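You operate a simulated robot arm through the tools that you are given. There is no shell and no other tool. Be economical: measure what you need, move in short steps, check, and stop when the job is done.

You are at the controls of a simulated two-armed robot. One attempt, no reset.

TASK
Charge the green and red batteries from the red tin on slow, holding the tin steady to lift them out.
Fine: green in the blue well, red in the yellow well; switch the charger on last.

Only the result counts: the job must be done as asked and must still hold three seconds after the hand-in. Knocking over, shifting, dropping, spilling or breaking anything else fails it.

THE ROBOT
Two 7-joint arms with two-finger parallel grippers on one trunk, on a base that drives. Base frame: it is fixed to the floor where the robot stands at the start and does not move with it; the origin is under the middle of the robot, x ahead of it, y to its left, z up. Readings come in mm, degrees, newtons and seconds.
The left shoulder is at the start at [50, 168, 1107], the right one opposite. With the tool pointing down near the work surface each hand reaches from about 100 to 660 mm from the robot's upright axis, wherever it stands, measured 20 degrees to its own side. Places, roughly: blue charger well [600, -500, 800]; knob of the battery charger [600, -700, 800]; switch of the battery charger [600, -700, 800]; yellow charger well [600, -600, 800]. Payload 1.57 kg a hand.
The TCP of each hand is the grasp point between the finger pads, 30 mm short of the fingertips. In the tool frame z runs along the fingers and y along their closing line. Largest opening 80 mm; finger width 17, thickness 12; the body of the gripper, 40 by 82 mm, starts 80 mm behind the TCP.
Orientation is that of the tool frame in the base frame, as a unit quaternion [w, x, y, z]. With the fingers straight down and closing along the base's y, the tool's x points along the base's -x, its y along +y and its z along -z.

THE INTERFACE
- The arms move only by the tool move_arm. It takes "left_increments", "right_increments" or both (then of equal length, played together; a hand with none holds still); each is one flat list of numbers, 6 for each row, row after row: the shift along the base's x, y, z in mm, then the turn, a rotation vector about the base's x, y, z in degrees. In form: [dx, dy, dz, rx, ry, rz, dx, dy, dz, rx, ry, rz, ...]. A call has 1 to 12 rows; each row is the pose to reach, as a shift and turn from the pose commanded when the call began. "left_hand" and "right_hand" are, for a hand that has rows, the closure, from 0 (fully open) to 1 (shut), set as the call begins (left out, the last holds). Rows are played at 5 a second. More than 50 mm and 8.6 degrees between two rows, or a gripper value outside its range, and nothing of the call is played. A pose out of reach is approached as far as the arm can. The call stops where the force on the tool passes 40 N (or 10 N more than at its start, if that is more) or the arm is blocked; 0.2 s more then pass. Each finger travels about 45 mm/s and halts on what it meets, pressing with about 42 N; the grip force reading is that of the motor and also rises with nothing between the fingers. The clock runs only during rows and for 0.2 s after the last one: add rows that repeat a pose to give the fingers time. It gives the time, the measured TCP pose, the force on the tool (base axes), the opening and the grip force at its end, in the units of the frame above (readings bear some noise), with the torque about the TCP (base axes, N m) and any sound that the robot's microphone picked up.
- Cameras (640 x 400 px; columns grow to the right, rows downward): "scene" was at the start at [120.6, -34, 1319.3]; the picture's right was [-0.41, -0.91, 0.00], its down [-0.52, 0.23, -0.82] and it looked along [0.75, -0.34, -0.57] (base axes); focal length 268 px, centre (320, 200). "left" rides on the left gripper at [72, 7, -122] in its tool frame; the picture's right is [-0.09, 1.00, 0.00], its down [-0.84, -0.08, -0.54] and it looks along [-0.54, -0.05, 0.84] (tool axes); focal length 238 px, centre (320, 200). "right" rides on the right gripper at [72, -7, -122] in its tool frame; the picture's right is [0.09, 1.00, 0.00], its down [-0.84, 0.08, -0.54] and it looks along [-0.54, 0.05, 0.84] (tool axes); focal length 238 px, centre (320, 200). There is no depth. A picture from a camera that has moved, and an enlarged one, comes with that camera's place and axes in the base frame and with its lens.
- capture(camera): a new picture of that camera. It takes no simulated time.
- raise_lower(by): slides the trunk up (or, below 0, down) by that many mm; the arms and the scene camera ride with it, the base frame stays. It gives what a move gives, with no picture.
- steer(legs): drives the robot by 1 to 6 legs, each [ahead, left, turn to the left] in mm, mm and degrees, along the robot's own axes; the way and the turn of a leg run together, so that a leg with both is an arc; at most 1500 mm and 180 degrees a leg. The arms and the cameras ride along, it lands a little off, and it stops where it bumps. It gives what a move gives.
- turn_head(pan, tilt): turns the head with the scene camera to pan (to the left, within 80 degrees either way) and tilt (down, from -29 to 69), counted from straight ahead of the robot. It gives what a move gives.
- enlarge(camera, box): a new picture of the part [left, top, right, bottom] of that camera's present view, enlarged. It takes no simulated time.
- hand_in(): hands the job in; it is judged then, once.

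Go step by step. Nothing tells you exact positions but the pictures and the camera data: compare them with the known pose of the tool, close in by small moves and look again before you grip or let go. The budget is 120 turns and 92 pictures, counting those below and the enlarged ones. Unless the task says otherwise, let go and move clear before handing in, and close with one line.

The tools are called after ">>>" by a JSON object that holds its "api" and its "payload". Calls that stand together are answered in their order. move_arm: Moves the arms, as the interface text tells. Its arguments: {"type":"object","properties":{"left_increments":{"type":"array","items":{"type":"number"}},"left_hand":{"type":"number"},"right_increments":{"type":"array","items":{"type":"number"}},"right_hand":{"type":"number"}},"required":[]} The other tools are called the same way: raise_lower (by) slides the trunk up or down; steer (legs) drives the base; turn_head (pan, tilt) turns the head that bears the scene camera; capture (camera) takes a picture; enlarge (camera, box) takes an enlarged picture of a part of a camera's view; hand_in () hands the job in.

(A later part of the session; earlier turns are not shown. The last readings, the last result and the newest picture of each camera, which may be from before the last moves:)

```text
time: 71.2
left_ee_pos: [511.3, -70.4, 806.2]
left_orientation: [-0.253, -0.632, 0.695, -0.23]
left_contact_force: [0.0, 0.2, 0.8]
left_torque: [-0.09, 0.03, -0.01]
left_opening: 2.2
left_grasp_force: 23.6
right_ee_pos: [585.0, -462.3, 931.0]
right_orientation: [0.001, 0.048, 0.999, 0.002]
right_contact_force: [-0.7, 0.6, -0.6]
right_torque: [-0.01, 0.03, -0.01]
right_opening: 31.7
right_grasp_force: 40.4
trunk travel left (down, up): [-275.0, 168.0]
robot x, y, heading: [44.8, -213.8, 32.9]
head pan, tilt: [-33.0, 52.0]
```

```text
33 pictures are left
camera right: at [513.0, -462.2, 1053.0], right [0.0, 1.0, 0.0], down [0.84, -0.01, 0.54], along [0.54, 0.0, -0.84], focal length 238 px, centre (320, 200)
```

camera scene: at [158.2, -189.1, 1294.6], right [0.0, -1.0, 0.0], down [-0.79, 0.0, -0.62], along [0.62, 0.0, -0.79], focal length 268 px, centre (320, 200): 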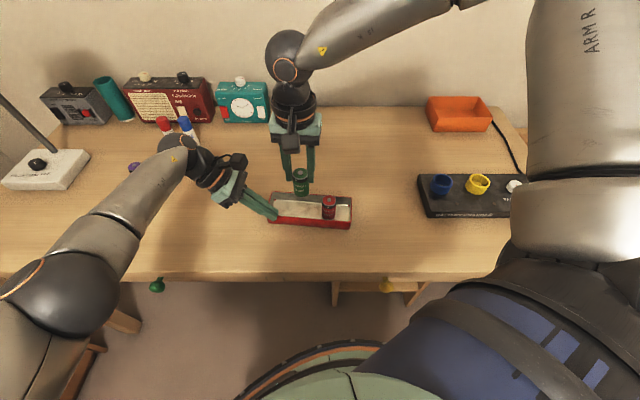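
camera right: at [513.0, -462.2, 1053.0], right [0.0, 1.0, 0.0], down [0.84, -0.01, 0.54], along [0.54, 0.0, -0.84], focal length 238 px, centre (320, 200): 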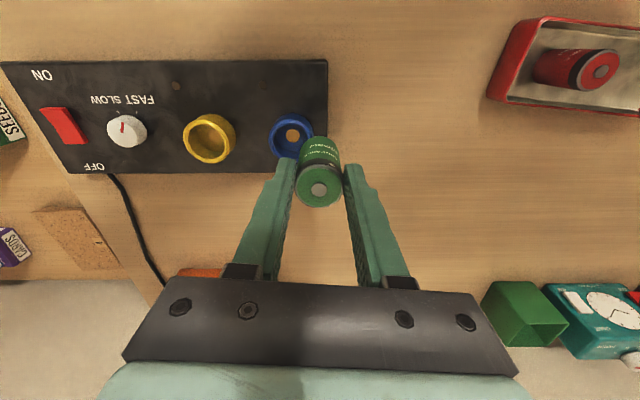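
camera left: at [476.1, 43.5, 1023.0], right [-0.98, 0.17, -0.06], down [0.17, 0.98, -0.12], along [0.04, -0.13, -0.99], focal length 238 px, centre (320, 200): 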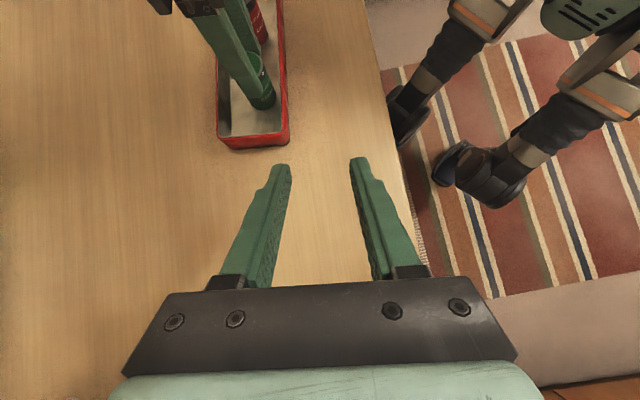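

Blue's rim is at about [590, -490]. I'll move over it, keep green's bottom ~10 mm above the rim, and look.

>>> {"api": "move_arm", "payload": {"right_increments": [4, -28, 0, 0, 0, 0, 4, -28, -25, 0, 0, 0, 4, -28, -41, 0, 0, 0, 4, -28, -41, 0, 0, 0]}}

>>> {"api": "enlarge", "payload": {"camera": "right", "box": [220, 80, 420, 205]}}

>>> {"api": "enlarge", "payload": {"camera": "scene", "box": [390, 120, 534, 230]}}

```text
time: 72.2
left_ee_pos: [510.7, -71.6, 805.9]
left_orientation: [-0.253, -0.633, 0.695, -0.229]
left_contact_force: [0.1, 0.8, 0.6]
left_torque: [0.02, -0.01, -0.06]
left_opening: 2.3
left_grasp_force: 23.4
right_ee_pos: [589.4, -490.2, 887.9]
right_orientation: [0.0, 0.05, 0.999, 0.002]
right_contact_force: [0.5, -0.3, -1.8]
right_torque: [-0.03, 0.01, 0.05]
right_opening: 31.4
right_grasp_force: 40.1
trunk travel left (down, up): [-275.0, 168.0]
robot x, y, heading: [48.7, -213.8, 33.1]
head pan, tilt: [-33.0, 52.0]
```

```text
3.20 times, centred on (320, 142) of right
camera zoom: at [516.8, -489.5, 1011.5], right [0.0, 1.0, 0.0], down [0.84, -0.01, 0.54], along [0.54, 0.0, -0.84], focal length 763 px, centre (320, 384)
```

zoom: 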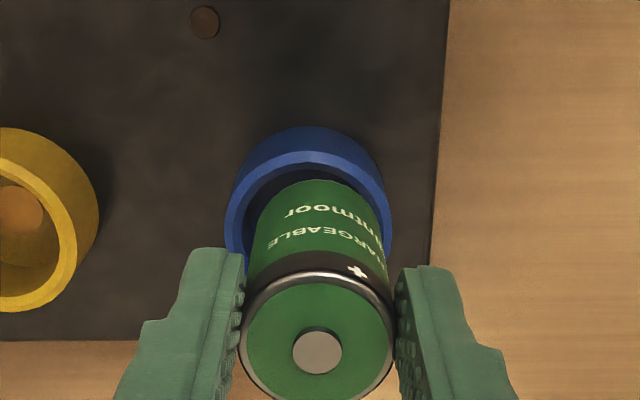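

```text
3.64 times, centred on (462, 175) of scene
camera zoom: at [158.3, -189.2, 1294.6], right [0.0, -1.0, 0.0], down [-0.79, 0.0, -0.62], along [0.62, 0.0, -0.79], focal length 973 px, centre (-196, 291)
```

zoom: 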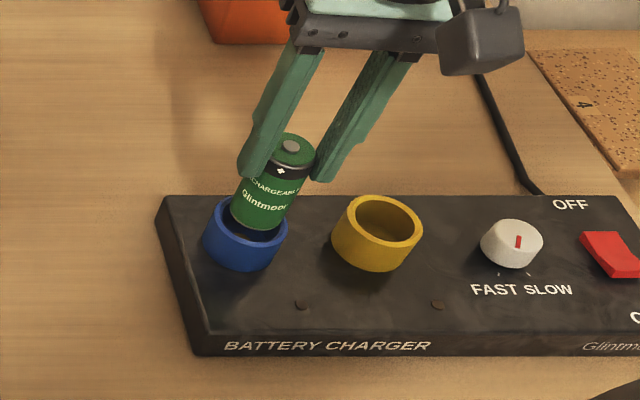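

I need a finer look at how green's bottom sits relative to the rim.

>>> {"api": "enlarge", "payload": {"camera": "scene", "box": [435, 150, 483, 198]}}

>>> {"api": "enlarge", "payload": {"camera": "right", "box": [275, 110, 360, 170]}}

```text
8.33 times, centred on (459, 174) of scene
camera zoom: at [158.3, -189.2, 1294.6], right [0.0, -1.0, 0.0], down [-0.79, 0.0, -0.62], along [0.62, 0.0, -0.79], focal length 2230 px, centre (-838, 417)
```

zoom: 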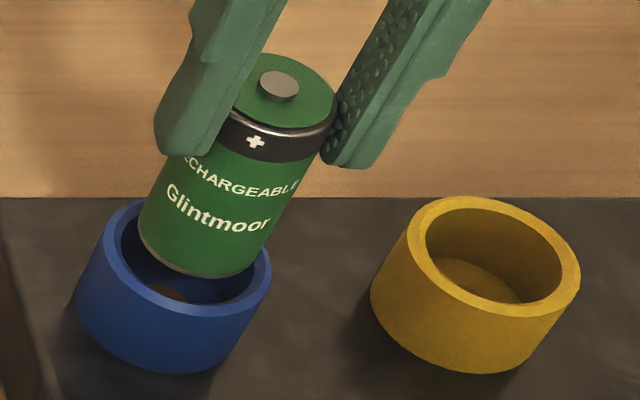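

```text
6.67 times, centred on (318, 140) of right
camera zoom: at [516.8, -489.5, 1011.5], right [0.0, 1.0, 0.0], down [0.84, -0.01, 0.54], along [0.54, 0.0, -0.84], focal length 1589 px, centre (337, 600)
```

zoom: 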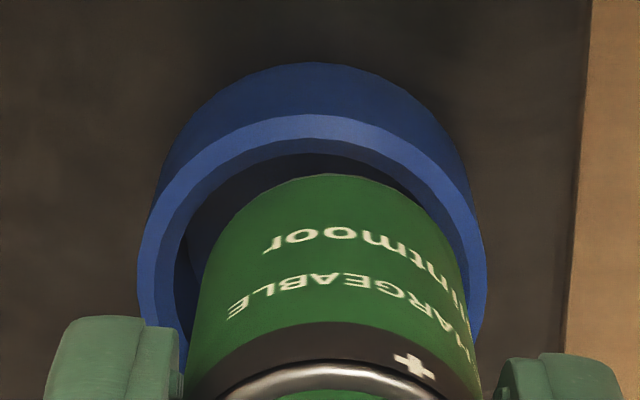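

From both views the rim is about +3.5 mm in x and -2.7 mm in y from green. I'll correct that and lower slowly into the well.

>>> {"api": "move_arm", "payload": {"right_increments": [3.5, -2.7, 0, 0, 0, 0, 3.5, -2.7, -5, 0, 0, 0, 3.5, -2.7, -10, 0, 0, 0, 3.5, -2.7, -15, 0, 0, 0, 3.5, -2.7, -20, 0, 0, 0]}}

>>> {"api": "enlarge", "payload": {"camera": "scene", "box": [435, 150, 483, 198]}}

```text
time: 73.4
left_ee_pos: [510.1, -72.0, 805.0]
left_orientation: [-0.253, -0.633, 0.695, -0.229]
left_contact_force: [0.0, 0.6, -0.3]
left_torque: [0.01, 0.02, -0.03]
left_opening: 2.2
left_grasp_force: 23.9
right_ee_pos: [593.0, -491.0, 868.7]
right_orientation: [0.001, 0.05, 0.999, 0.001]
right_contact_force: [0.2, 0.5, -0.8]
right_torque: [-0.01, 0.02, -0.01]
right_opening: 31.6
right_grasp_force: 40.4
trunk travel left (down, up): [-275.0, 168.0]
robot x, y, heading: [49.8, -212.8, 32.8]
head pan, tilt: [-33.0, 52.0]
```

```text
8.33 times, centred on (459, 174) of scene
camera zoom: at [158.3, -189.2, 1294.6], right [0.0, -1.0, 0.0], down [-0.79, 0.0, -0.62], along [0.62, 0.0, -0.79], focal length 2230 px, centre (-838, 417)
```

zoom: 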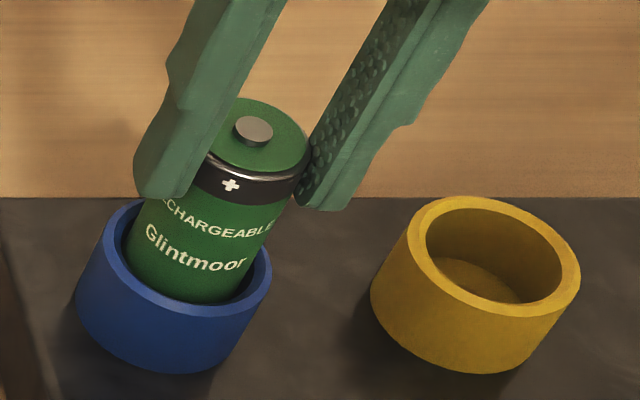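

Green enters the well freely. I'll keep going down gently until it seats.

>>> {"api": "move_arm", "payload": {"right_increments": [0, 0, -3, 0, 0, 0, 0, 0, -6, 0, 0, 0, 0, 0, -9, 0, 0, 0, 0, 0, -12, 0, 0, 0, 0, 0, -14, 0, 0, 0]}}

>>> {"api": "enlarge", "payload": {"camera": "scene", "box": [435, 150, 483, 198]}}

```text
time: 74.6
left_ee_pos: [509.9, -72.4, 805.5]
left_orientation: [-0.252, -0.633, 0.695, -0.231]
left_contact_force: [0.1, 0.3, -0.8]
left_torque: [0.07, -0.01, 0.02]
left_opening: 2.2
left_grasp_force: 24.0
right_ee_pos: [592.5, -492.1, 856.0]
right_orientation: [0.003, 0.048, 0.999, 0.002]
right_contact_force: [-2.4, -0.1, 8.2]
right_torque: [-0.06, 0.26, -0.03]
right_opening: 32.0
right_grasp_force: 40.2
trunk travel left (down, up): [-275.0, 168.0]
robot x, y, heading: [47.9, -212.9, 33.0]
head pan, tilt: [-33.0, 52.0]
```

```text
8.33 times, centred on (459, 174) of scene
camera zoom: at [157.4, -188.8, 1294.8], right [0.0, -1.0, 0.0], down [-0.79, 0.0, -0.62], along [0.62, 0.0, -0.79], focal length 2230 px, centre (-838, 417)
```

zoom: 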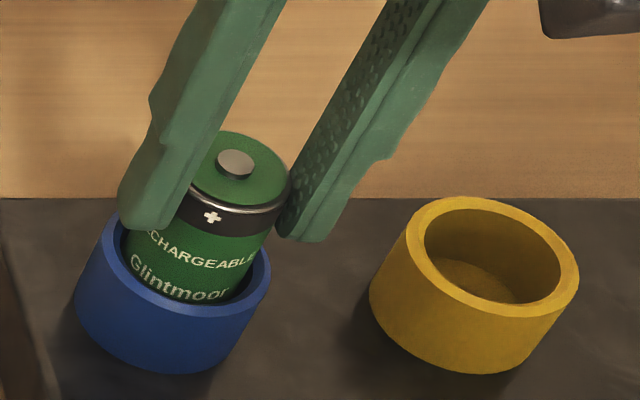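

8 N upward means it is seated on the floor of the well. I'll release and lift away.

>>> {"api": "move_arm", "payload": {"right_increments": [0, 0, 0, 0, 0, 0, 0, 0, 0, 0, 0, 0, 0, 0, 0, 0, 0, 0], "right_hand": 0.45}}

>>> {"api": "move_arm", "payload": {"right_increments": [0, 0, 20, 0, 0, 0, 0, 0, 50, 0, 0, 0, 0, 0, 90, 0, 0, 0, 0, 0, 125, 0, 0, 0]}}

>>> {"api": "capture", "payload": {"camera": "right"}}

```text
time: 75.4
left_ee_pos: [510.5, -71.9, 806.7]
left_orientation: [-0.253, -0.632, 0.695, -0.229]
left_contact_force: [-0.1, -0.3, -0.3]
left_torque: [-0.04, -0.01, -0.03]
left_opening: 2.1
left_grasp_force: 23.4
right_ee_pos: [592.7, -491.4, 855.2]
right_orientation: [0.001, 0.048, 0.999, 0.002]
right_contact_force: [0.3, 0.2, -0.4]
right_torque: [0.01, 0.0, 0.02]
right_opening: 43.6
right_grasp_force: 0.1
trunk travel left (down, up): [-275.0, 168.0]
robot x, y, heading: [47.7, -212.8, 33.1]
head pan, tilt: [-33.0, 52.0]
```

```text
time: 76.4
left_ee_pos: [510.7, -71.6, 805.9]
left_orientation: [-0.254, -0.632, 0.696, -0.23]
left_contact_force: [-0.8, 0.5, -0.1]
left_torque: [0.05, 0.07, -0.03]
left_opening: 2.3
left_grasp_force: 24.1
right_ee_pos: [591.5, -492.1, 979.8]
right_orientation: [0.001, 0.048, 0.999, 0.002]
right_contact_force: [-0.5, -0.5, 0.1]
right_torque: [-0.01, 0.01, -0.01]
right_opening: 44.0
right_grasp_force: 0.0
trunk travel left (down, up): [-275.0, 168.0]
robot x, y, heading: [46.4, -212.7, 33.1]
head pan, tilt: [-33.0, 52.0]
```

```text
26 pictures are left
camera right: at [520.3, -492.2, 1102.6], right [0.0, 1.0, 0.0], down [0.84, -0.01, 0.54], along [0.54, 0.0, -0.84], focal length 238 px, centre (320, 200)
```

right: 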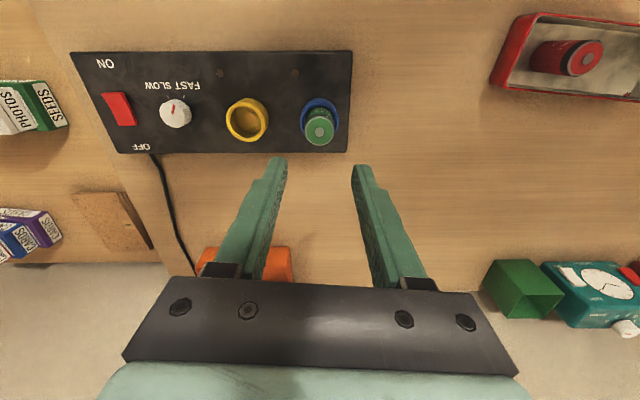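

Green sits in the blue well. Next, red: back over the tin, to about [526, -205], with the left hand still holding.

>>> {"api": "move_arm", "payload": {"right_increments": [-9, 41, 0, 0, 0, 0, -18, 82, 0, 0, 0, 0, -27, 123, 0, 0, 0, 0, -36, 164, 0, 0, 0, 0, -45, 205, 0, 0, 0, 0, -55, 246, 0, 0, 0, 0, -66, 287, -10, 0, 0, 0, -66, 287, -50, 0, 0, 0, -66, 287, -80, 0, 0, 0, -66, 287, -80, 0, 0, 0]}}

>>> {"api": "capture", "payload": {"camera": "right"}}

```text
time: 78.6
left_ee_pos: [511.1, -71.1, 807.6]
left_orientation: [-0.253, -0.633, 0.695, -0.23]
left_contact_force: [-0.4, 0.5, -0.2]
left_torque: [0.0, 0.0, -0.03]
left_opening: 2.1
left_grasp_force: 23.3
right_ee_pos: [525.9, -204.9, 900.0]
right_orientation: [0.002, 0.048, 0.999, 0.002]
right_contact_force: [0.4, 0.3, -0.2]
right_torque: [-0.01, -0.03, -0.05]
right_opening: 43.9
right_grasp_force: 0.1
trunk travel left (down, up): [-275.0, 168.0]
robot x, y, heading: [50.1, -212.7, 33.1]
head pan, tilt: [-33.0, 52.0]
```

```text
25 pictures are left
camera right: at [454.2, -205.0, 1022.1], right [0.0, 1.0, 0.0], down [0.84, -0.01, 0.54], along [0.54, 0.0, -0.84], focal length 238 px, centre (320, 200)
```

right: 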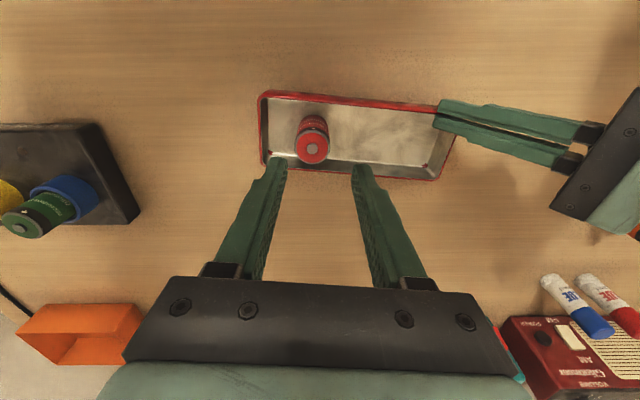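

Red is at about [528.5, -211.5]. I'll shift and lower onto it.

>>> {"api": "move_arm", "payload": {"right_increments": [2.5, -6.5, -20, 0, 0, 0, 2.5, -6.5, -50, 0, 0, 0, 2.5, -6.5, -74, 0, 0, 0, 2.5, -6.5, -74, 0, 0, 0]}}

>>> {"api": "enlarge", "payload": {"camera": "right", "box": [220, 100, 420, 225]}}

```text
time: 79.6
left_ee_pos: [510.7, -70.8, 805.7]
left_orientation: [-0.253, -0.632, 0.695, -0.23]
left_contact_force: [-0.3, 0.3, 0.4]
left_torque: [-0.04, -0.02, -0.04]
left_opening: 2.1
left_grasp_force: 23.8
right_ee_pos: [529.5, -211.7, 826.0]
right_orientation: [0.001, 0.049, 0.999, 0.002]
right_contact_force: [0.0, -0.7, 0.2]
right_torque: [0.01, -0.01, -0.02]
right_opening: 44.1
right_grasp_force: 0.0
trunk travel left (down, up): [-275.0, 168.0]
robot x, y, heading: [49.3, -211.2, 33.0]
head pan, tilt: [-33.0, 52.0]
```

```text
3.20 times, centred on (320, 162) of right
camera zoom: at [457.3, -211.7, 948.2], right [0.0, 1.0, 0.0], down [0.84, -0.01, 0.54], along [0.54, 0.0, -0.84], focal length 763 px, centre (320, 320)
```

zoom: 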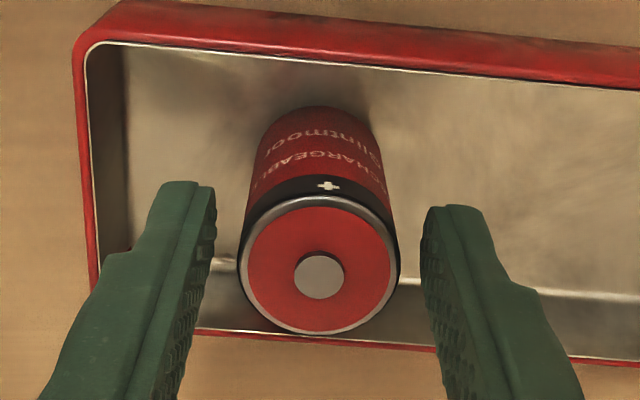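

Centred. I'll grip and lift.

>>> {"api": "move_arm", "payload": {"right_increments": [0, 0, 0, 0, 0, 0, 0, 0, 0, 0, 0, 0, 0, 0, 0, 0, 0, 0], "right_hand": 1}}

>>> {"api": "move_arm", "payload": {"right_increments": [0, 0, 5, 0, 0, 0, 0, 0, 15, 0, 0, 0, 0, 0, 30, 0, 0, 0, 0, 0, 65, 0, 0, 0, 0, 0, 105, 0, 0, 0]}}

>>> {"api": "capture", "payload": {"camera": "scene"}}

```text
time: 80.4
left_ee_pos: [509.8, -71.7, 805.6]
left_orientation: [-0.253, -0.632, 0.695, -0.23]
left_contact_force: [-0.8, 0.3, 1.2]
left_torque: [0.0, 0.03, 0.0]
left_opening: 2.4
left_grasp_force: 23.8
right_ee_pos: [529.9, -210.5, 827.1]
right_orientation: [0.0, 0.049, 0.999, 0.001]
right_contact_force: [-0.7, -0.6, 0.3]
right_torque: [-0.03, 0.01, 0.01]
right_opening: 31.7
right_grasp_force: 33.5
trunk travel left (down, up): [-275.0, 168.0]
robot x, y, heading: [46.3, -212.6, 32.8]
head pan, tilt: [-33.0, 52.0]
```

```text
time: 81.6
left_ee_pos: [509.6, -72.1, 805.2]
left_orientation: [-0.254, -0.632, 0.695, -0.229]
left_contact_force: [-1.3, 0.3, 1.6]
left_torque: [0.14, 0.03, 0.0]
left_opening: 2.2
left_grasp_force: 24.1
right_ee_pos: [527.6, -212.1, 931.8]
right_orientation: [0.001, 0.048, 0.999, 0.001]
right_contact_force: [0.0, 1.3, -1.5]
right_torque: [0.02, 0.01, -0.01]
right_opening: 31.5
right_grasp_force: 40.1
trunk travel left (down, up): [-275.0, 168.0]
robot x, y, heading: [49.8, -214.0, 33.1]
head pan, tilt: [-33.0, 52.0]
```

```text
23 pictures are left
camera scene: at [158.1, -189.1, 1294.6], right [0.0, -1.0, 0.0], down [-0.79, 0.0, -0.62], along [0.62, 0.0, -0.79], focal length 268 px, centre (320, 200)
```

scene: 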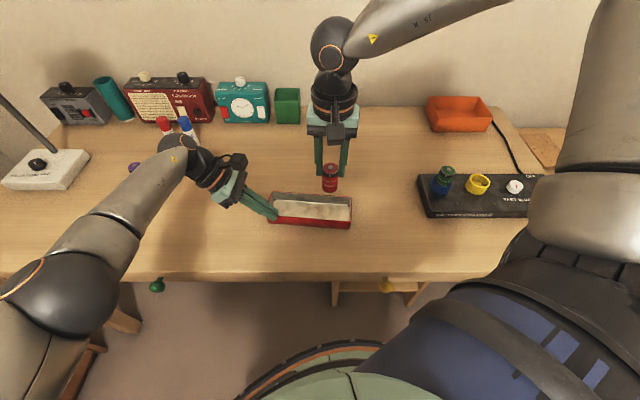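

Red is out too. I'll carry it high over green toward the yellow well, near [592, -576].

>>> {"api": "move_arm", "payload": {"right_increments": [7, -40, 15, 0, 0, 0, 14, -80, 25, 0, 0, 0, 21, -120, 25, 0, 0, 0, 28, -160, 25, 0, 0, 0, 35, -200, 25, 0, 0, 0, 42, -240, 25, 0, 0, 0, 49, -280, 25, 0, 0, 0, 56, -320, 25, 0, 0, 0, 64, -361, 25, 0, 0, 0, 64, -361, 25, 0, 0, 0]}}

>>> {"api": "capture", "payload": {"camera": "right"}}

```text
time: 83.8
left_ee_pos: [510.6, -72.0, 806.6]
left_orientation: [-0.252, -0.633, 0.695, -0.229]
left_contact_force: [-0.3, 0.2, 0.2]
left_torque: [-0.07, 0.0, 0.0]
left_opening: 2.2
left_grasp_force: 23.5
right_ee_pos: [593.8, -572.4, 955.4]
right_orientation: [0.001, 0.048, 0.999, 0.002]
right_contact_force: [0.3, -0.6, -1.0]
right_torque: [0.02, -0.02, -0.01]
right_opening: 31.8
right_grasp_force: 40.2
trunk travel left (down, up): [-275.0, 168.0]
robot x, y, heading: [49.4, -214.4, 33.0]
head pan, tilt: [-33.0, 52.0]
```

```text
22 pictures are left
camera right: at [522.0, -572.5, 1078.1], right [0.0, 1.0, 0.0], down [0.84, -0.01, 0.54], along [0.54, 0.0, -0.84], focal length 238 px, centre (320, 200)
```

right: 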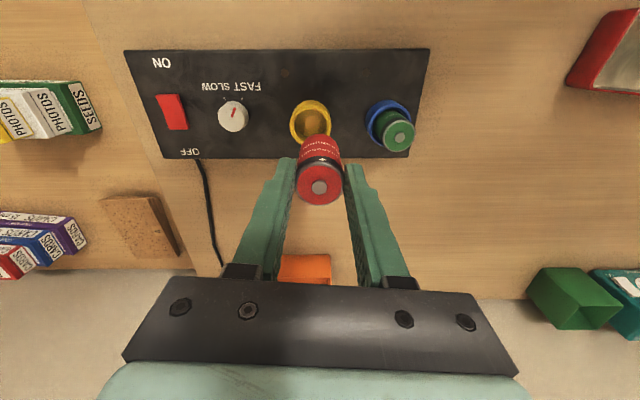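

Yellow is near [592, -578]. I'll lower to just above the rim and compare.

>>> {"api": "move_arm", "payload": {"right_increments": [-1, -5, -20, 0, 0, 0, -1, -5, -45, 0, 0, 0, -1, -5, -67, 0, 0, 0, -1, -5, -67, 0, 0, 0]}}

>>> {"api": "enlarge", "payload": {"camera": "scene", "box": [440, 140, 530, 200]}}

>>> {"api": "enlarge", "payload": {"camera": "right", "box": [275, 110, 360, 170]}}

```text
time: 84.8
left_ee_pos: [511.3, -71.5, 805.5]
left_orientation: [-0.253, -0.632, 0.696, -0.229]
left_contact_force: [-0.4, -1.1, -0.1]
left_torque: [0.04, 0.05, -0.05]
left_opening: 2.1
left_grasp_force: 24.1
right_ee_pos: [592.0, -577.5, 888.4]
right_orientation: [0.0, 0.048, 0.999, 0.002]
right_contact_force: [-0.3, 0.0, -1.1]
right_torque: [0.04, 0.01, 0.01]
right_opening: 31.3
right_grasp_force: 40.8
trunk travel left (down, up): [-275.0, 168.0]
robot x, y, heading: [51.0, -211.7, 33.3]
head pan, tilt: [-33.0, 52.0]
```

```text
6.67 times, centred on (485, 170) of scene
camera zoom: at [158.3, -189.2, 1294.6], right [0.0, -1.0, 0.0], down [-0.79, 0.0, -0.62], along [0.62, 0.0, -0.79], focal length 1784 px, centre (-780, 400)
```

zoom: 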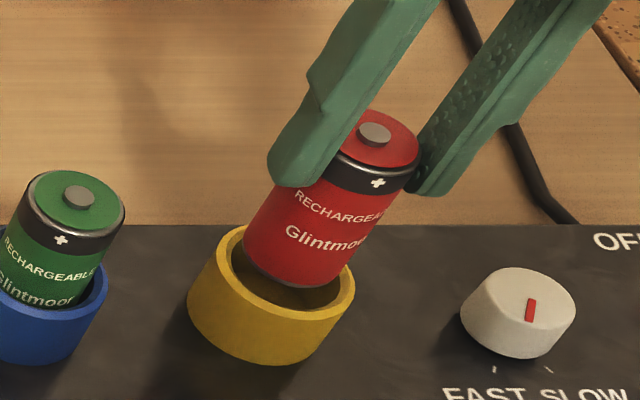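

```text
6.67 times, centred on (318, 140) of right
camera zoom: at [519.9, -577.6, 1010.7], right [0.0, 1.0, 0.0], down [0.84, -0.01, 0.54], along [0.54, 0.0, -0.84], focal length 1589 px, centre (337, 600)
```

zoom: 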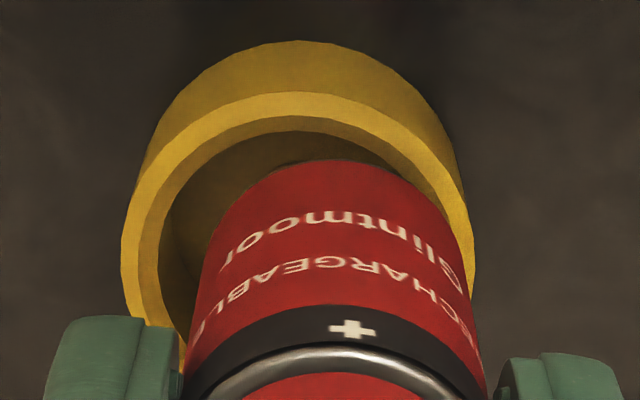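

By comparison with the blue insertion, red needs about +0.8 in x and -4.9 in y. I'll correct and lower.

>>> {"api": "move_arm", "payload": {"right_increments": [0.8, -4.9, 0, 0, 0, 0, 0.8, -4.9, -5, 0, 0, 0, 0.8, -4.9, -10, 0, 0, 0, 0.8, -4.9, -15, 0, 0, 0, 0.8, -4.9, -20, 0, 0, 0]}}

>>> {"api": "enlarge", "payload": {"camera": "scene", "box": [440, 140, 530, 200]}}

```text
time: 86.0
left_ee_pos: [510.5, -71.5, 806.2]
left_orientation: [-0.253, -0.632, 0.695, -0.229]
left_contact_force: [0.7, -0.7, 0.3]
left_torque: [0.0, 0.0, 0.0]
left_opening: 2.2
left_grasp_force: 23.8
right_ee_pos: [592.9, -583.1, 868.8]
right_orientation: [0.001, 0.048, 0.999, 0.001]
right_contact_force: [0.2, 0.2, -1.7]
right_torque: [0.0, 0.03, 0.0]
right_opening: 31.3
right_grasp_force: 40.2
trunk travel left (down, up): [-275.0, 168.0]
robot x, y, heading: [47.2, -213.5, 32.9]
head pan, tilt: [-33.0, 52.0]
```

```text
6.67 times, centred on (485, 170) of scene
camera zoom: at [158.3, -189.2, 1294.6], right [0.0, -1.0, 0.0], down [-0.79, 0.0, -0.62], along [0.62, 0.0, -0.79], focal length 1784 px, centre (-780, 400)
```

zoom: 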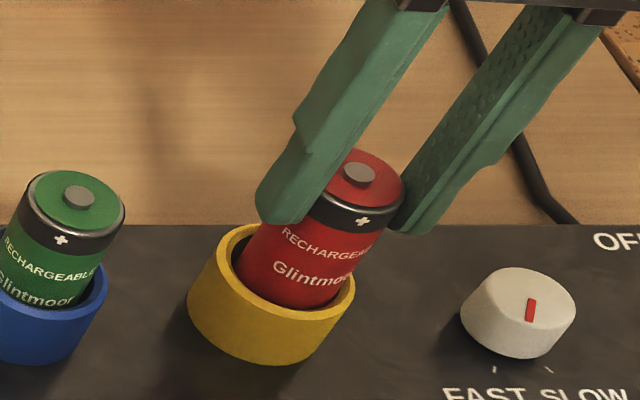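

Red goes in freely. I'll seat it, release, and lift away.

>>> {"api": "move_arm", "payload": {"right_increments": [0, 0, -3, 0, 0, 0, 0, 0, -6, 0, 0, 0, 0, 0, -9, 0, 0, 0, 0, 0, -12, 0, 0, 0, 0, 0, -14, 0, 0, 0]}}

```text
time: 87.2
left_ee_pos: [510.6, -71.2, 807.1]
left_orientation: [-0.253, -0.632, 0.696, -0.23]
left_contact_force: [0.2, -0.4, 0.7]
left_torque: [0.03, 0.0, 0.0]
left_opening: 2.3
left_grasp_force: 24.1
right_ee_pos: [592.4, -581.9, 855.9]
right_orientation: [0.001, 0.048, 0.999, 0.002]
right_contact_force: [-1.3, 0.6, 3.7]
right_torque: [0.02, 0.12, 0.0]
right_opening: 31.9
right_grasp_force: 40.2
trunk travel left (down, up): [-275.0, 168.0]
robot x, y, heading: [47.7, -212.1, 32.9]
head pan, tilt: [-33.0, 52.0]
```

It is seated at the same height as green. I'll release and lift, then the left hand lets go of the tin and backs out.

>>> {"api": "move_arm", "payload": {"right_increments": [0, 0, 0, 0, 0, 0, 0, 0, 0, 0, 0, 0, 0, 0, 0, 0, 0, 0], "right_hand": 0.45}}

>>> {"api": "move_arm", "payload": {"right_increments": [0, 0, 20, 0, 0, 0, 0, 0, 50, 0, 0, 0, 0, 0, 90, 0, 0, 0]}}

>>> {"api": "move_arm", "payload": {"left_increments": [0, 0, 0, 0, 0, 0, 0, 0, 0, 0, 0, 0, 0, 0, 0, 0, 0, 0], "left_hand": 0.5}}

>>> {"api": "move_arm", "payload": {"left_increments": [1, 10, 12, 0, 0, 0, 3.5, 38, 46, 0, 0, 0, 3.5, 38, 90, 0, 0, 0, 3.5, 38, 135, 0, 0, 0, 3.5, 38, 180, 0, 0, 0]}}

>>> {"api": "capture", "payload": {"camera": "right"}}

>>> {"api": "enlarge", "payload": {"camera": "scene", "box": [260, 130, 580, 240]}}

```text
time: 88.0
left_ee_pos: [509.6, -72.1, 805.5]
left_orientation: [-0.253, -0.632, 0.696, -0.229]
left_contact_force: [-0.2, 0.2, 0.0]
left_torque: [0.03, -0.02, 0.0]
left_opening: 2.2
left_grasp_force: 23.6
right_ee_pos: [592.1, -581.7, 854.9]
right_orientation: [0.0, 0.048, 0.999, 0.002]
right_contact_force: [-0.1, 0.0, -0.3]
right_torque: [-0.04, 0.0, 0.02]
right_opening: 43.9
right_grasp_force: 0.0
trunk travel left (down, up): [-275.0, 168.0]
robot x, y, heading: [47.0, -213.0, 33.0]
head pan, tilt: [-33.0, 52.0]
```

```text
time: 88.8
left_ee_pos: [510.8, -72.5, 806.6]
left_orientation: [-0.254, -0.632, 0.695, -0.229]
left_contact_force: [-1.0, 0.3, 1.9]
left_torque: [-0.02, 0.05, 0.0]
left_opening: 2.1
left_grasp_force: 23.9
right_ee_pos: [592.7, -581.7, 947.0]
right_orientation: [0.0, 0.048, 0.999, 0.001]
right_contact_force: [-0.1, 1.3, -0.2]
right_torque: [0.03, -0.01, -0.03]
right_opening: 44.0
right_grasp_force: 0.1
trunk travel left (down, up): [-275.0, 168.0]
robot x, y, heading: [52.5, -210.6, 33.0]
head pan, tilt: [-33.0, 52.0]
```

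```text
time: 89.6
left_ee_pos: [510.5, -71.3, 805.3]
left_orientation: [-0.254, -0.632, 0.695, -0.23]
left_contact_force: [0.2, 0.0, 0.4]
left_torque: [0.02, -0.01, -0.01]
left_opening: 39.9
left_grasp_force: 0.0
right_ee_pos: [593.3, -581.2, 945.0]
right_orientation: [0.001, 0.049, 0.999, 0.001]
right_contact_force: [0.2, 0.7, 0.3]
right_torque: [0.0, 0.0, -0.01]
right_opening: 44.1
right_grasp_force: 0.1
trunk travel left (down, up): [-275.0, 168.0]
robot x, y, heading: [49.5, -210.7, 33.0]
head pan, tilt: [-33.0, 52.0]
```

```text
time: 90.8
left_ee_pos: [513.1, -33.1, 986.6]
left_orientation: [-0.252, -0.633, 0.695, -0.229]
left_contact_force: [0.0, 0.9, -0.4]
left_torque: [0.04, 0.0, 0.01]
left_opening: 39.9
left_grasp_force: 0.0
right_ee_pos: [593.5, -582.7, 944.5]
right_orientation: [0.001, 0.047, 0.999, 0.002]
right_contact_force: [-0.4, -0.9, 0.1]
right_torque: [-0.04, 0.0, 0.03]
right_opening: 43.6
right_grasp_force: 0.0
trunk travel left (down, up): [-275.0, 168.0]
robot x, y, heading: [52.0, -216.6, 32.9]
head pan, tilt: [-33.0, 52.0]
```

```text
18 pictures are left
camera right: at [520.7, -582.2, 1067.4], right [0.0, 1.0, 0.0], down [0.84, -0.01, 0.54], along [0.54, 0.0, -0.84], focal length 238 px, centre (320, 200)
```

right: 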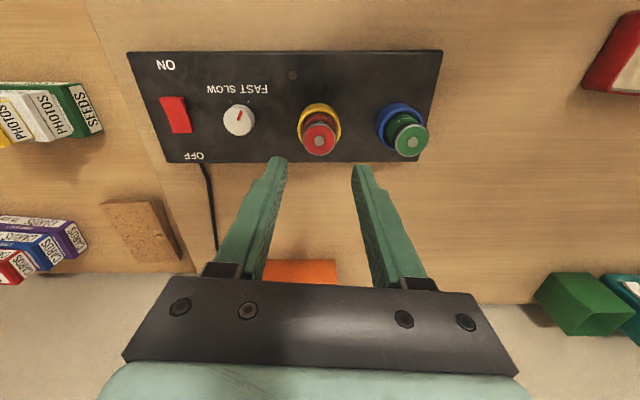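

```text
2.00 times, centred on (420, 185) of scene
camera zoom: at [158.0, -189.4, 1294.6], right [0.0, -1.0, 0.0], down [-0.79, 0.0, -0.62], along [0.62, 0.0, -0.79], focal length 535 px, centre (120, 230)
```

zoom: 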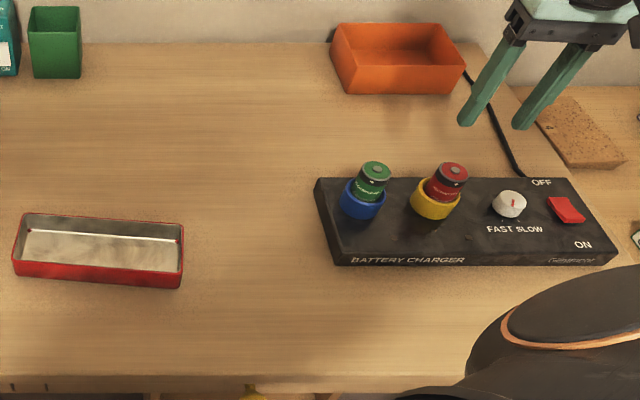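

Both batteries are in their wells and the tin is unmoved. I'll raise and tuck the right hand, then reposition the base squarely to work the knob and switch.

>>> {"api": "move_arm", "payload": {"right_increments": [0, 20, 40, 0, 0, 0, -10, 50, 75, 0, 0, 0, -20, 85, 105, 0, 0, 0, -40, 125, 105, 0, 0, 0], "right_hand": 0.5}}

>>> {"api": "steer", "payload": {"legs": [[0, 0, -33], [0, -185, 0]]}}

>>> {"api": "turn_head", "payload": {"pan": -25, "tilt": 48}}

>>> {"api": "capture", "payload": {"camera": "scene"}}

```text
time: 91.8
left_ee_pos: [515.2, -32.4, 986.8]
left_orientation: [-0.253, -0.632, 0.695, -0.23]
left_contact_force: [-0.1, 0.5, 0.7]
left_torque: [-0.01, 0.01, -0.01]
left_opening: 40.0
left_grasp_force: 0.0
right_ee_pos: [552.0, -456.5, 1050.7]
right_orientation: [0.001, 0.049, 0.999, 0.002]
right_contact_force: [-0.5, -0.4, 1.0]
right_torque: [-0.01, -0.04, -0.01]
right_opening: 39.9
right_grasp_force: 0.0
trunk travel left (down, up): [-275.0, 168.0]
robot x, y, heading: [49.4, -215.6, 33.2]
head pan, tilt: [-33.0, 52.0]
```

```text
time: 95.6
left_ee_pos: [535.6, -502.9, 984.9]
left_orientation: [-0.308, -0.407, 0.847, -0.148]
left_contact_force: [-0.7, -0.3, -0.4]
left_torque: [0.0, 0.0, 0.0]
left_opening: 39.6
left_grasp_force: 0.0
right_ee_pos: [335.9, -879.1, 1049.7]
right_orientation: [0.002, 0.332, 0.943, 0.002]
right_contact_force: [-0.1, 0.3, -0.1]
right_torque: [0.03, 0.01, 0.02]
right_opening: 40.2
right_grasp_force: 0.1
trunk travel left (down, up): [-275.0, 168.0]
robot x, y, heading: [46.6, -402.7, -0.1]
head pan, tilt: [-33.0, 52.0]
```

```text
time: 96.3
left_ee_pos: [536.8, -503.1, 984.3]
left_orientation: [-0.307, -0.408, 0.847, -0.148]
left_contact_force: [0.0, -0.5, -1.0]
left_torque: [-0.02, 0.03, 0.03]
left_opening: 40.0
left_grasp_force: 0.1
right_ee_pos: [336.0, -878.3, 1050.6]
right_orientation: [0.002, 0.332, 0.943, 0.002]
right_contact_force: [0.1, 0.5, 0.6]
right_torque: [-0.01, -0.01, 0.01]
right_opening: 39.9
right_grasp_force: 0.1
trunk travel left (down, up): [-275.0, 168.0]
robot x, y, heading: [48.3, -398.8, -0.5]
head pan, tilt: [-25.0, 48.0]
```

```text
16 pictures are left
camera scene: at [160.0, -430.6, 1299.9], right [-0.43, -0.9, 0.0], down [-0.67, 0.32, -0.67], along [0.6, -0.29, -0.74], focal length 268 px, centre (320, 200)
```

scene: 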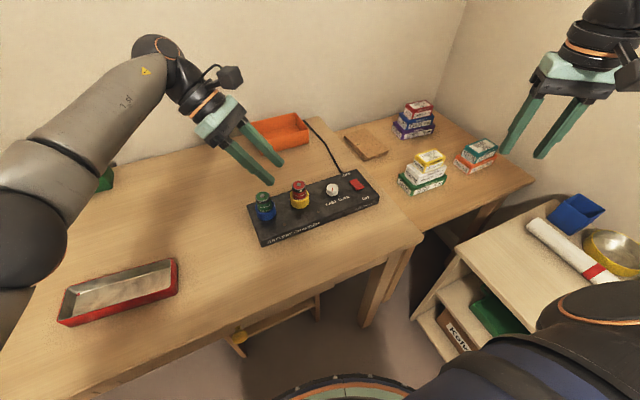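

I'll move the left hand out of the way and look closely at the knob's pointer.

>>> {"api": "move_arm", "payload": {"left_increments": [-10, 45, 0, 0, 0, 0, -20, 90, 0, 0, 0, 0, -30, 135, 0, 0, 0, 0, -40, 180, 0, 0, 0, 0, -50, 225, 0, 0, 0, 0], "right_increments": [40, 20, 0, 0, 0, 8, 80, 40, 0, 0, 0, 16, 120, 60, 0, 0, 0, 24, 160, 90, -10, 0, 0, 31, 190, 120, -20, 0, 0, 38.8]}}

>>> {"api": "enlarge", "payload": {"camera": "scene", "box": [310, 168, 380, 212]}}

>>> {"api": "capture", "payload": {"camera": "right"}}

```text
refused: row 4 steps farther than a row can; nothing moved
```

```text
9.09 times, centred on (345, 190) of scene
camera zoom: at [160.0, -430.6, 1299.9], right [-0.43, -0.9, 0.0], down [-0.67, 0.32, -0.67], along [0.6, -0.29, -0.74], focal length 2433 px, centre (93, 291)
```

zoom: 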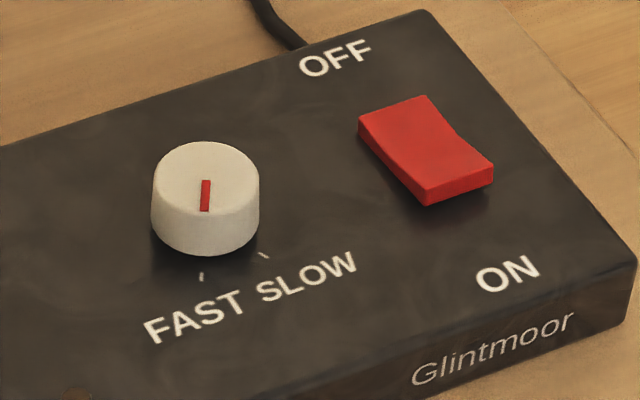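

```text
14 pictures are left
camera right: at [275.3, -839.2, 1172.5], right [0.55, 0.83, 0.0], down [0.7, -0.47, 0.54], along [0.45, -0.3, -0.84], focal length 238 px, centre (320, 200)
```

right: 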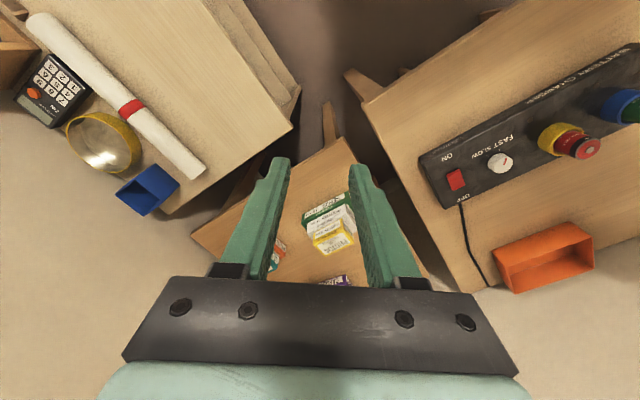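

The pointer is on FAST at about -29°, and SLOW lies about 60° further counter-clockwise seen from above. The knob is near [584, -671], so I'll move the left hand away and the right hand above the knob with yaw -30°.

>>> {"api": "move_arm", "payload": {"left_increments": [-10, 45, 0, 0, 0, 0, -20, 90, 0, 0, 0, 0, -30, 135, 0, 0, 0, 0, -40, 180, 0, 0, 0, 0, -50, 225, 0, 0, 0, 0, -50, 225, 0, 0, 0, 0, -50, 225, 0, 0, 0, 0, -50, 225, 0, 0, 0, 0, -50, 225, 0, 0, 0, 0, -50, 225, 0, 0, 0, 0], "right_increments": [31, 26, 0, 0, 0, 1.1, 62, 52, 0, 0, 0, 2.2, 93, 78, 0, 0, 0, 3.3, 124, 104, 0, 0, 0, 4.4, 155, 130, 0, 0, 0, 5.5, 186, 156, 0, 0, 0, 6.6, 217, 182, 0, 0, 0, 7.7, 245, 207, -20, 0, 0, 8.8, 245, 207, -60, 0, 0, 8.8, 245, 207, -100, 0, 0, 8.8], "right_hand": 0.4}}

>>> {"api": "capture", "payload": {"camera": "right"}}

```text
time: 98.5
left_ee_pos: [486.4, -279.9, 987.0]
left_orientation: [-0.309, -0.406, 0.847, -0.147]
left_contact_force: [0.0, 0.1, 0.2]
left_torque: [-0.02, -0.02, 0.0]
left_opening: 39.9
left_grasp_force: 0.0
right_ee_pos: [581.7, -672.5, 949.7]
right_orientation: [0.001, 0.258, 0.966, 0.002]
right_contact_force: [-0.5, 0.1, 0.5]
right_torque: [-0.01, 0.01, 0.0]
right_opening: 48.0
right_grasp_force: 0.1
trunk travel left (down, up): [-275.0, 168.0]
robot x, y, heading: [50.4, -398.6, -0.4]
head pan, tilt: [-25.0, 48.0]
```

```text
13 pictures are left
camera right: at [514.8, -642.2, 1071.8], right [0.42, 0.91, 0.0], down [0.76, -0.35, 0.54], along [0.49, -0.22, -0.84], focal length 238 px, centre (320, 200)
```

right: 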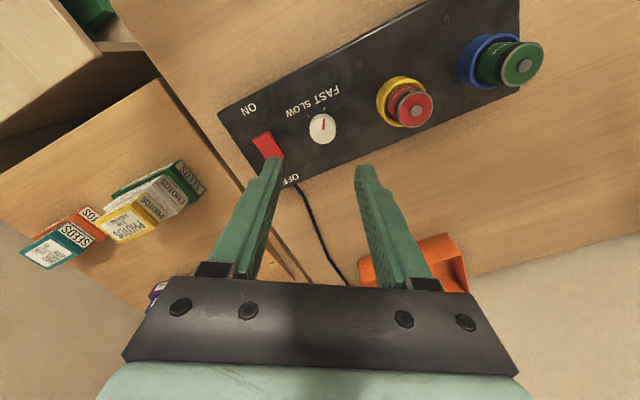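

The knob is at about [584.5, -670.5]. I'll lower to just above it and check.

>>> {"api": "move_arm", "payload": {"right_increments": [3, 1.5, -30, 0, 0, 0, 3, 1.5, -60, 0, 0, 0, 3, 1.5, -90, 0, 0, 0, 3, 1.5, -100, 0, 0, 0, 3, 1.5, -100, 0, 0, 0]}}

>>> {"api": "enlarge", "payload": {"camera": "right", "box": [220, 80, 420, 205]}}

>>> {"api": "enlarge", "payload": {"camera": "scene", "box": [300, 140, 380, 215]}}

```text
time: 99.7
left_ee_pos: [486.6, -278.7, 985.7]
left_orientation: [-0.308, -0.407, 0.847, -0.146]
left_contact_force: [-0.6, 0.4, 0.4]
left_torque: [-0.06, -0.02, -0.01]
left_opening: 40.0
left_grasp_force: 0.0
right_ee_pos: [570.2, -676.6, 858.3]
right_orientation: [0.002, 0.258, 0.966, 0.003]
right_contact_force: [0.1, -0.2, 0.2]
right_torque: [0.01, 0.03, 0.01]
right_opening: 47.8
right_grasp_force: 0.0
right hand out of reach, approached as far as the arm can: row 3, 4, 5
trunk travel left (down, up): [-275.0, 168.0]
robot x, y, heading: [48.3, -399.1, -0.3]
head pan, tilt: [-25.0, 48.0]
```

```text
3.20 times, centred on (320, 142) of right
camera zoom: at [503.5, -646.5, 979.9], right [0.42, 0.91, 0.0], down [0.76, -0.35, 0.54], along [0.5, -0.22, -0.84], focal length 763 px, centre (320, 384)
```

zoom: 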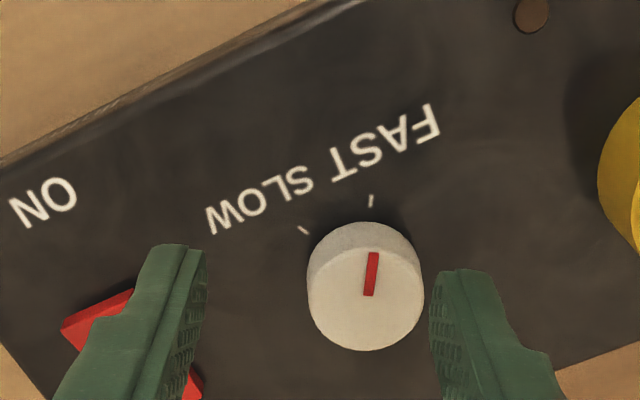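

```text
5.33 times, centred on (340, 178) of scene
camera zoom: at [160.0, -430.6, 1300.0], right [-0.43, -0.9, 0.0], down [-0.67, 0.32, -0.67], along [0.61, -0.29, -0.74], focal length 1427 px, centre (213, 320)
```

zoom: 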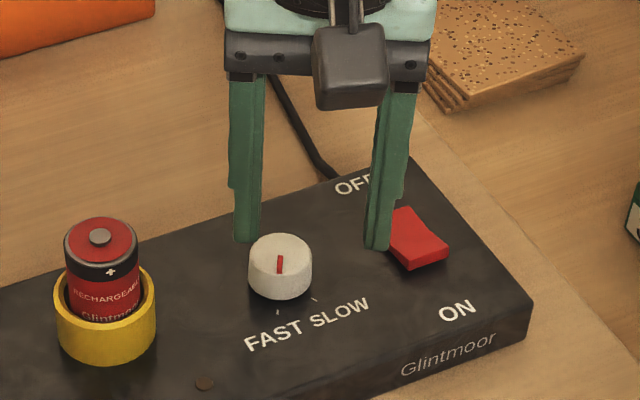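

It is a few millimetres out of reach again. I'll raise the hand, then turn the base 18° left, which brings the right shoulder forward without translating.

>>> {"api": "move_arm", "payload": {"right_increments": [0, 0, 40, 0, 0, 0, 0, 0, 80, 0, 0, 0, 0, 0, 110, 0, 0, 0]}}

```text
time: 100.5
left_ee_pos: [486.4, -279.2, 986.7]
left_orientation: [-0.307, -0.407, 0.847, -0.148]
left_contact_force: [-0.4, 0.0, -0.6]
left_torque: [-0.03, 0.0, -0.04]
left_opening: 40.2
left_grasp_force: 0.1
right_ee_pos: [568.8, -675.7, 970.2]
right_orientation: [0.0, 0.258, 0.966, 0.002]
right_contact_force: [-0.4, -0.3, 0.2]
right_torque: [0.0, 0.02, -0.02]
right_opening: 47.9
right_grasp_force: 0.1
trunk travel left (down, up): [-275.0, 168.0]
robot x, y, heading: [45.1, -400.1, -0.2]
head pan, tilt: [-25.0, 48.0]
```

>>> {"api": "steer", "payload": {"legs": [[0, 0, 18]]}}

>>> {"api": "turn_head", "payload": {"pan": -43, "tilt": 48}}

```text
time: 101.9
left_ee_pos: [428.2, -148.7, 986.5]
left_orientation: [-0.281, -0.535, 0.773, -0.194]
left_contact_force: [0.3, 0.3, -0.4]
left_torque: [-0.01, -0.01, 0.01]
left_opening: 40.0
left_grasp_force: 0.0
right_ee_pos: [629.3, -500.4, 969.8]
right_orientation: [0.002, 0.104, 0.995, 0.002]
right_contact_force: [-1.0, -0.2, 0.9]
right_torque: [0.05, 0.0, -0.04]
right_opening: 47.8
right_grasp_force: 0.0
trunk travel left (down, up): [-275.0, 168.0]
robot x, y, heading: [50.7, -401.3, 17.9]
head pan, tilt: [-25.0, 48.0]
```

```text
time: 102.7
left_ee_pos: [426.9, -150.7, 986.2]
left_orientation: [-0.28, -0.536, 0.773, -0.194]
left_contact_force: [-0.7, 0.4, 0.0]
left_torque: [0.02, -0.01, 0.0]
left_opening: 40.0
left_grasp_force: 0.0
right_ee_pos: [629.8, -501.6, 970.0]
right_orientation: [0.001, 0.104, 0.995, 0.002]
right_contact_force: [0.9, -0.3, 0.2]
right_torque: [-0.01, 0.04, -0.02]
right_opening: 48.0
right_grasp_force: 0.1
trunk travel left (down, up): [-275.0, 168.0]
robot x, y, heading: [48.2, -399.3, 17.9]
head pan, tilt: [-43.0, 48.0]
```

Now back above the knob at yaw -30°, then lower to check.

>>> {"api": "move_arm", "payload": {"right_increments": [-11, -42, 0, 0, 0, -4.5, -22, -85, 0, 0, 0, -9, -33, -128, 0, 0, 0, -13.5, -43.5, -170, 0, 0, 0, -18.1, -43.5, -170, -40, 0, 0, -18.1, -43.5, -170, -80, 0, 0, -18.1, -43.5, -170, -115, 0, 0, -18.1, -43.5, -170, -115, 0, 0, -18.1]}}

>>> {"api": "enlarge", "payload": {"camera": "right", "box": [220, 80, 420, 205]}}

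```text
time: 104.5
left_ee_pos: [427.9, -149.3, 986.2]
left_orientation: [-0.281, -0.535, 0.773, -0.194]
left_contact_force: [-0.8, -0.9, 0.5]
left_torque: [0.0, -0.02, 0.01]
left_opening: 40.0
left_grasp_force: 0.0
right_ee_pos: [585.6, -670.6, 854.1]
right_orientation: [0.001, 0.258, 0.966, 0.001]
right_contact_force: [-0.1, 0.4, 1.0]
right_torque: [-0.03, 0.03, 0.0]
right_opening: 48.0
right_grasp_force: 0.1
trunk travel left (down, up): [-275.0, 168.0]
robot x, y, heading: [47.0, -396.1, 17.7]
head pan, tilt: [-43.0, 48.0]
```

```text
3.20 times, centred on (320, 142) of right
camera zoom: at [520.5, -640.2, 976.4], right [0.42, 0.91, 0.0], down [0.76, -0.35, 0.54], along [0.5, -0.22, -0.84], focal length 763 px, centre (320, 384)
```

zoom: 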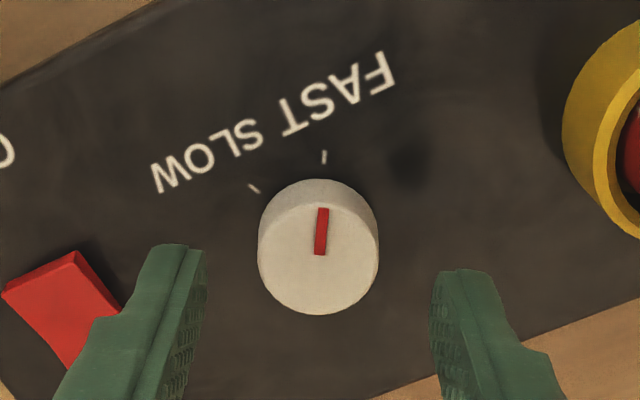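

Centred. I'll lower with the fingertips around the knob and close on it.

>>> {"api": "move_arm", "payload": {"right_increments": [1.5, 0, -8, 0, 0, 0, 1.5, 0, -16, 0, 0, 0, 1.5, 0, -22, 0, 0, 0, 1.5, 0, -28, 0, 0, 0, 1.5, 0, -28, 0, 0, 0]}}

>>> {"api": "move_arm", "payload": {"right_increments": [0, 0, 0, 0, 0, 0, 0, 0, 0, 0, 0, 0, 0, 0, 0, 0, 0, 0], "right_hand": 1}}

>>> {"api": "enlarge", "payload": {"camera": "right", "box": [220, 80, 420, 205]}}

```text
time: 105.7
left_ee_pos: [428.9, -150.4, 986.9]
left_orientation: [-0.282, -0.535, 0.773, -0.193]
left_contact_force: [-0.5, -0.4, -0.6]
left_torque: [0.01, -0.01, 0.01]
left_opening: 40.1
left_grasp_force: 0.1
right_ee_pos: [588.4, -671.4, 827.0]
right_orientation: [0.001, 0.259, 0.966, 0.002]
right_contact_force: [0.6, 0.7, 0.5]
right_torque: [0.04, 0.0, 0.04]
right_opening: 48.0
right_grasp_force: 0.1
trunk travel left (down, up): [-275.0, 168.0]
robot x, y, heading: [50.9, -398.4, 17.7]
head pan, tilt: [-43.0, 48.0]
```

```text
time: 106.5
left_ee_pos: [426.6, -148.9, 986.3]
left_orientation: [-0.281, -0.535, 0.773, -0.193]
left_contact_force: [-0.2, -0.2, 0.1]
left_torque: [-0.02, -0.03, -0.02]
left_opening: 40.2
left_grasp_force: 0.0
right_ee_pos: [587.3, -671.1, 825.1]
right_orientation: [0.001, 0.259, 0.966, 0.001]
right_contact_force: [0.0, 0.4, -0.7]
right_torque: [-0.07, -0.11, -0.03]
right_opening: 30.2
right_grasp_force: 30.5
trunk travel left (down, up): [-275.0, 168.0]
robot x, y, heading: [50.0, -394.7, 17.8]
head pan, tilt: [-43.0, 48.0]
```

```text
3.20 times, centred on (320, 142) of right
camera zoom: at [521.9, -640.8, 947.8], right [0.42, 0.91, 0.0], down [0.76, -0.35, 0.54], along [0.49, -0.22, -0.84], focal length 763 px, centre (320, 384)
```

zoom: 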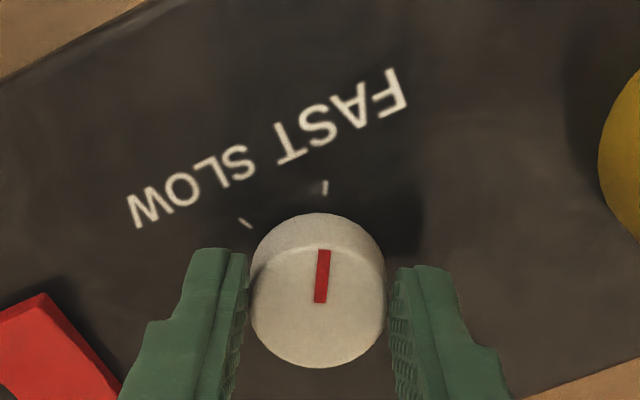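

The knob is gripped. I'll turn it +60° in small steps.

>>> {"api": "move_arm", "payload": {"right_increments": [0, 0, 0, 0, 0, 7.5, 0, 0, 0, 0, 0, 15, 0, 0, 0, 0, 0, 22.5, 0, 0, 0, 0, 0, 30, 0, 0, 0, 0, 0, 37.5, 0, 0, 0, 0, 0, 45, 0, 0, 0, 0, 0, 52.5, 0, 0, 0, 0, 0, 60, 0, 0, 0, 0, 0, 60]}}

>>> {"api": "enlarge", "payload": {"camera": "right", "box": [220, 80, 420, 205]}}

```text
time: 108.3
left_ee_pos: [426.6, -149.8, 987.9]
left_orientation: [-0.282, -0.533, 0.774, -0.194]
left_contact_force: [-0.8, 0.4, 0.0]
left_torque: [-0.03, -0.01, -0.04]
left_opening: 39.9
left_grasp_force: 0.0
right_ee_pos: [588.2, -674.7, 826.0]
right_orientation: [-0.004, -0.241, 0.971, -0.006]
right_contact_force: [-5.0, -3.8, 4.5]
right_torque: [0.54, -0.68, -0.02]
right_opening: 30.2
right_grasp_force: 39.9
trunk travel left (down, up): [-275.0, 168.0]
robot x, y, heading: [48.6, -397.1, 17.8]
head pan, tilt: [-43.0, 48.0]
stopped in row 8 (right hand): the force on the tool passed its limit at 52 N (the readings are from after the stop); the commanded pose is now the measured one
```

```text
3.20 times, centred on (320, 142) of right
camera zoom: at [528.1, -712.0, 948.5], right [-0.55, 0.84, -0.01], down [0.7, 0.47, 0.53], along [0.45, 0.29, -0.84], focal length 763 px, centre (320, 384)
```

zoom: 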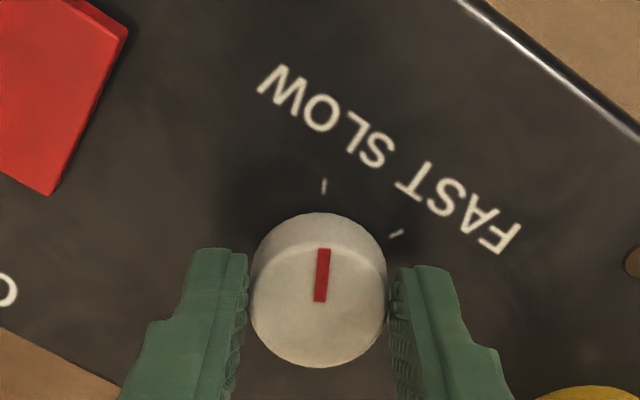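

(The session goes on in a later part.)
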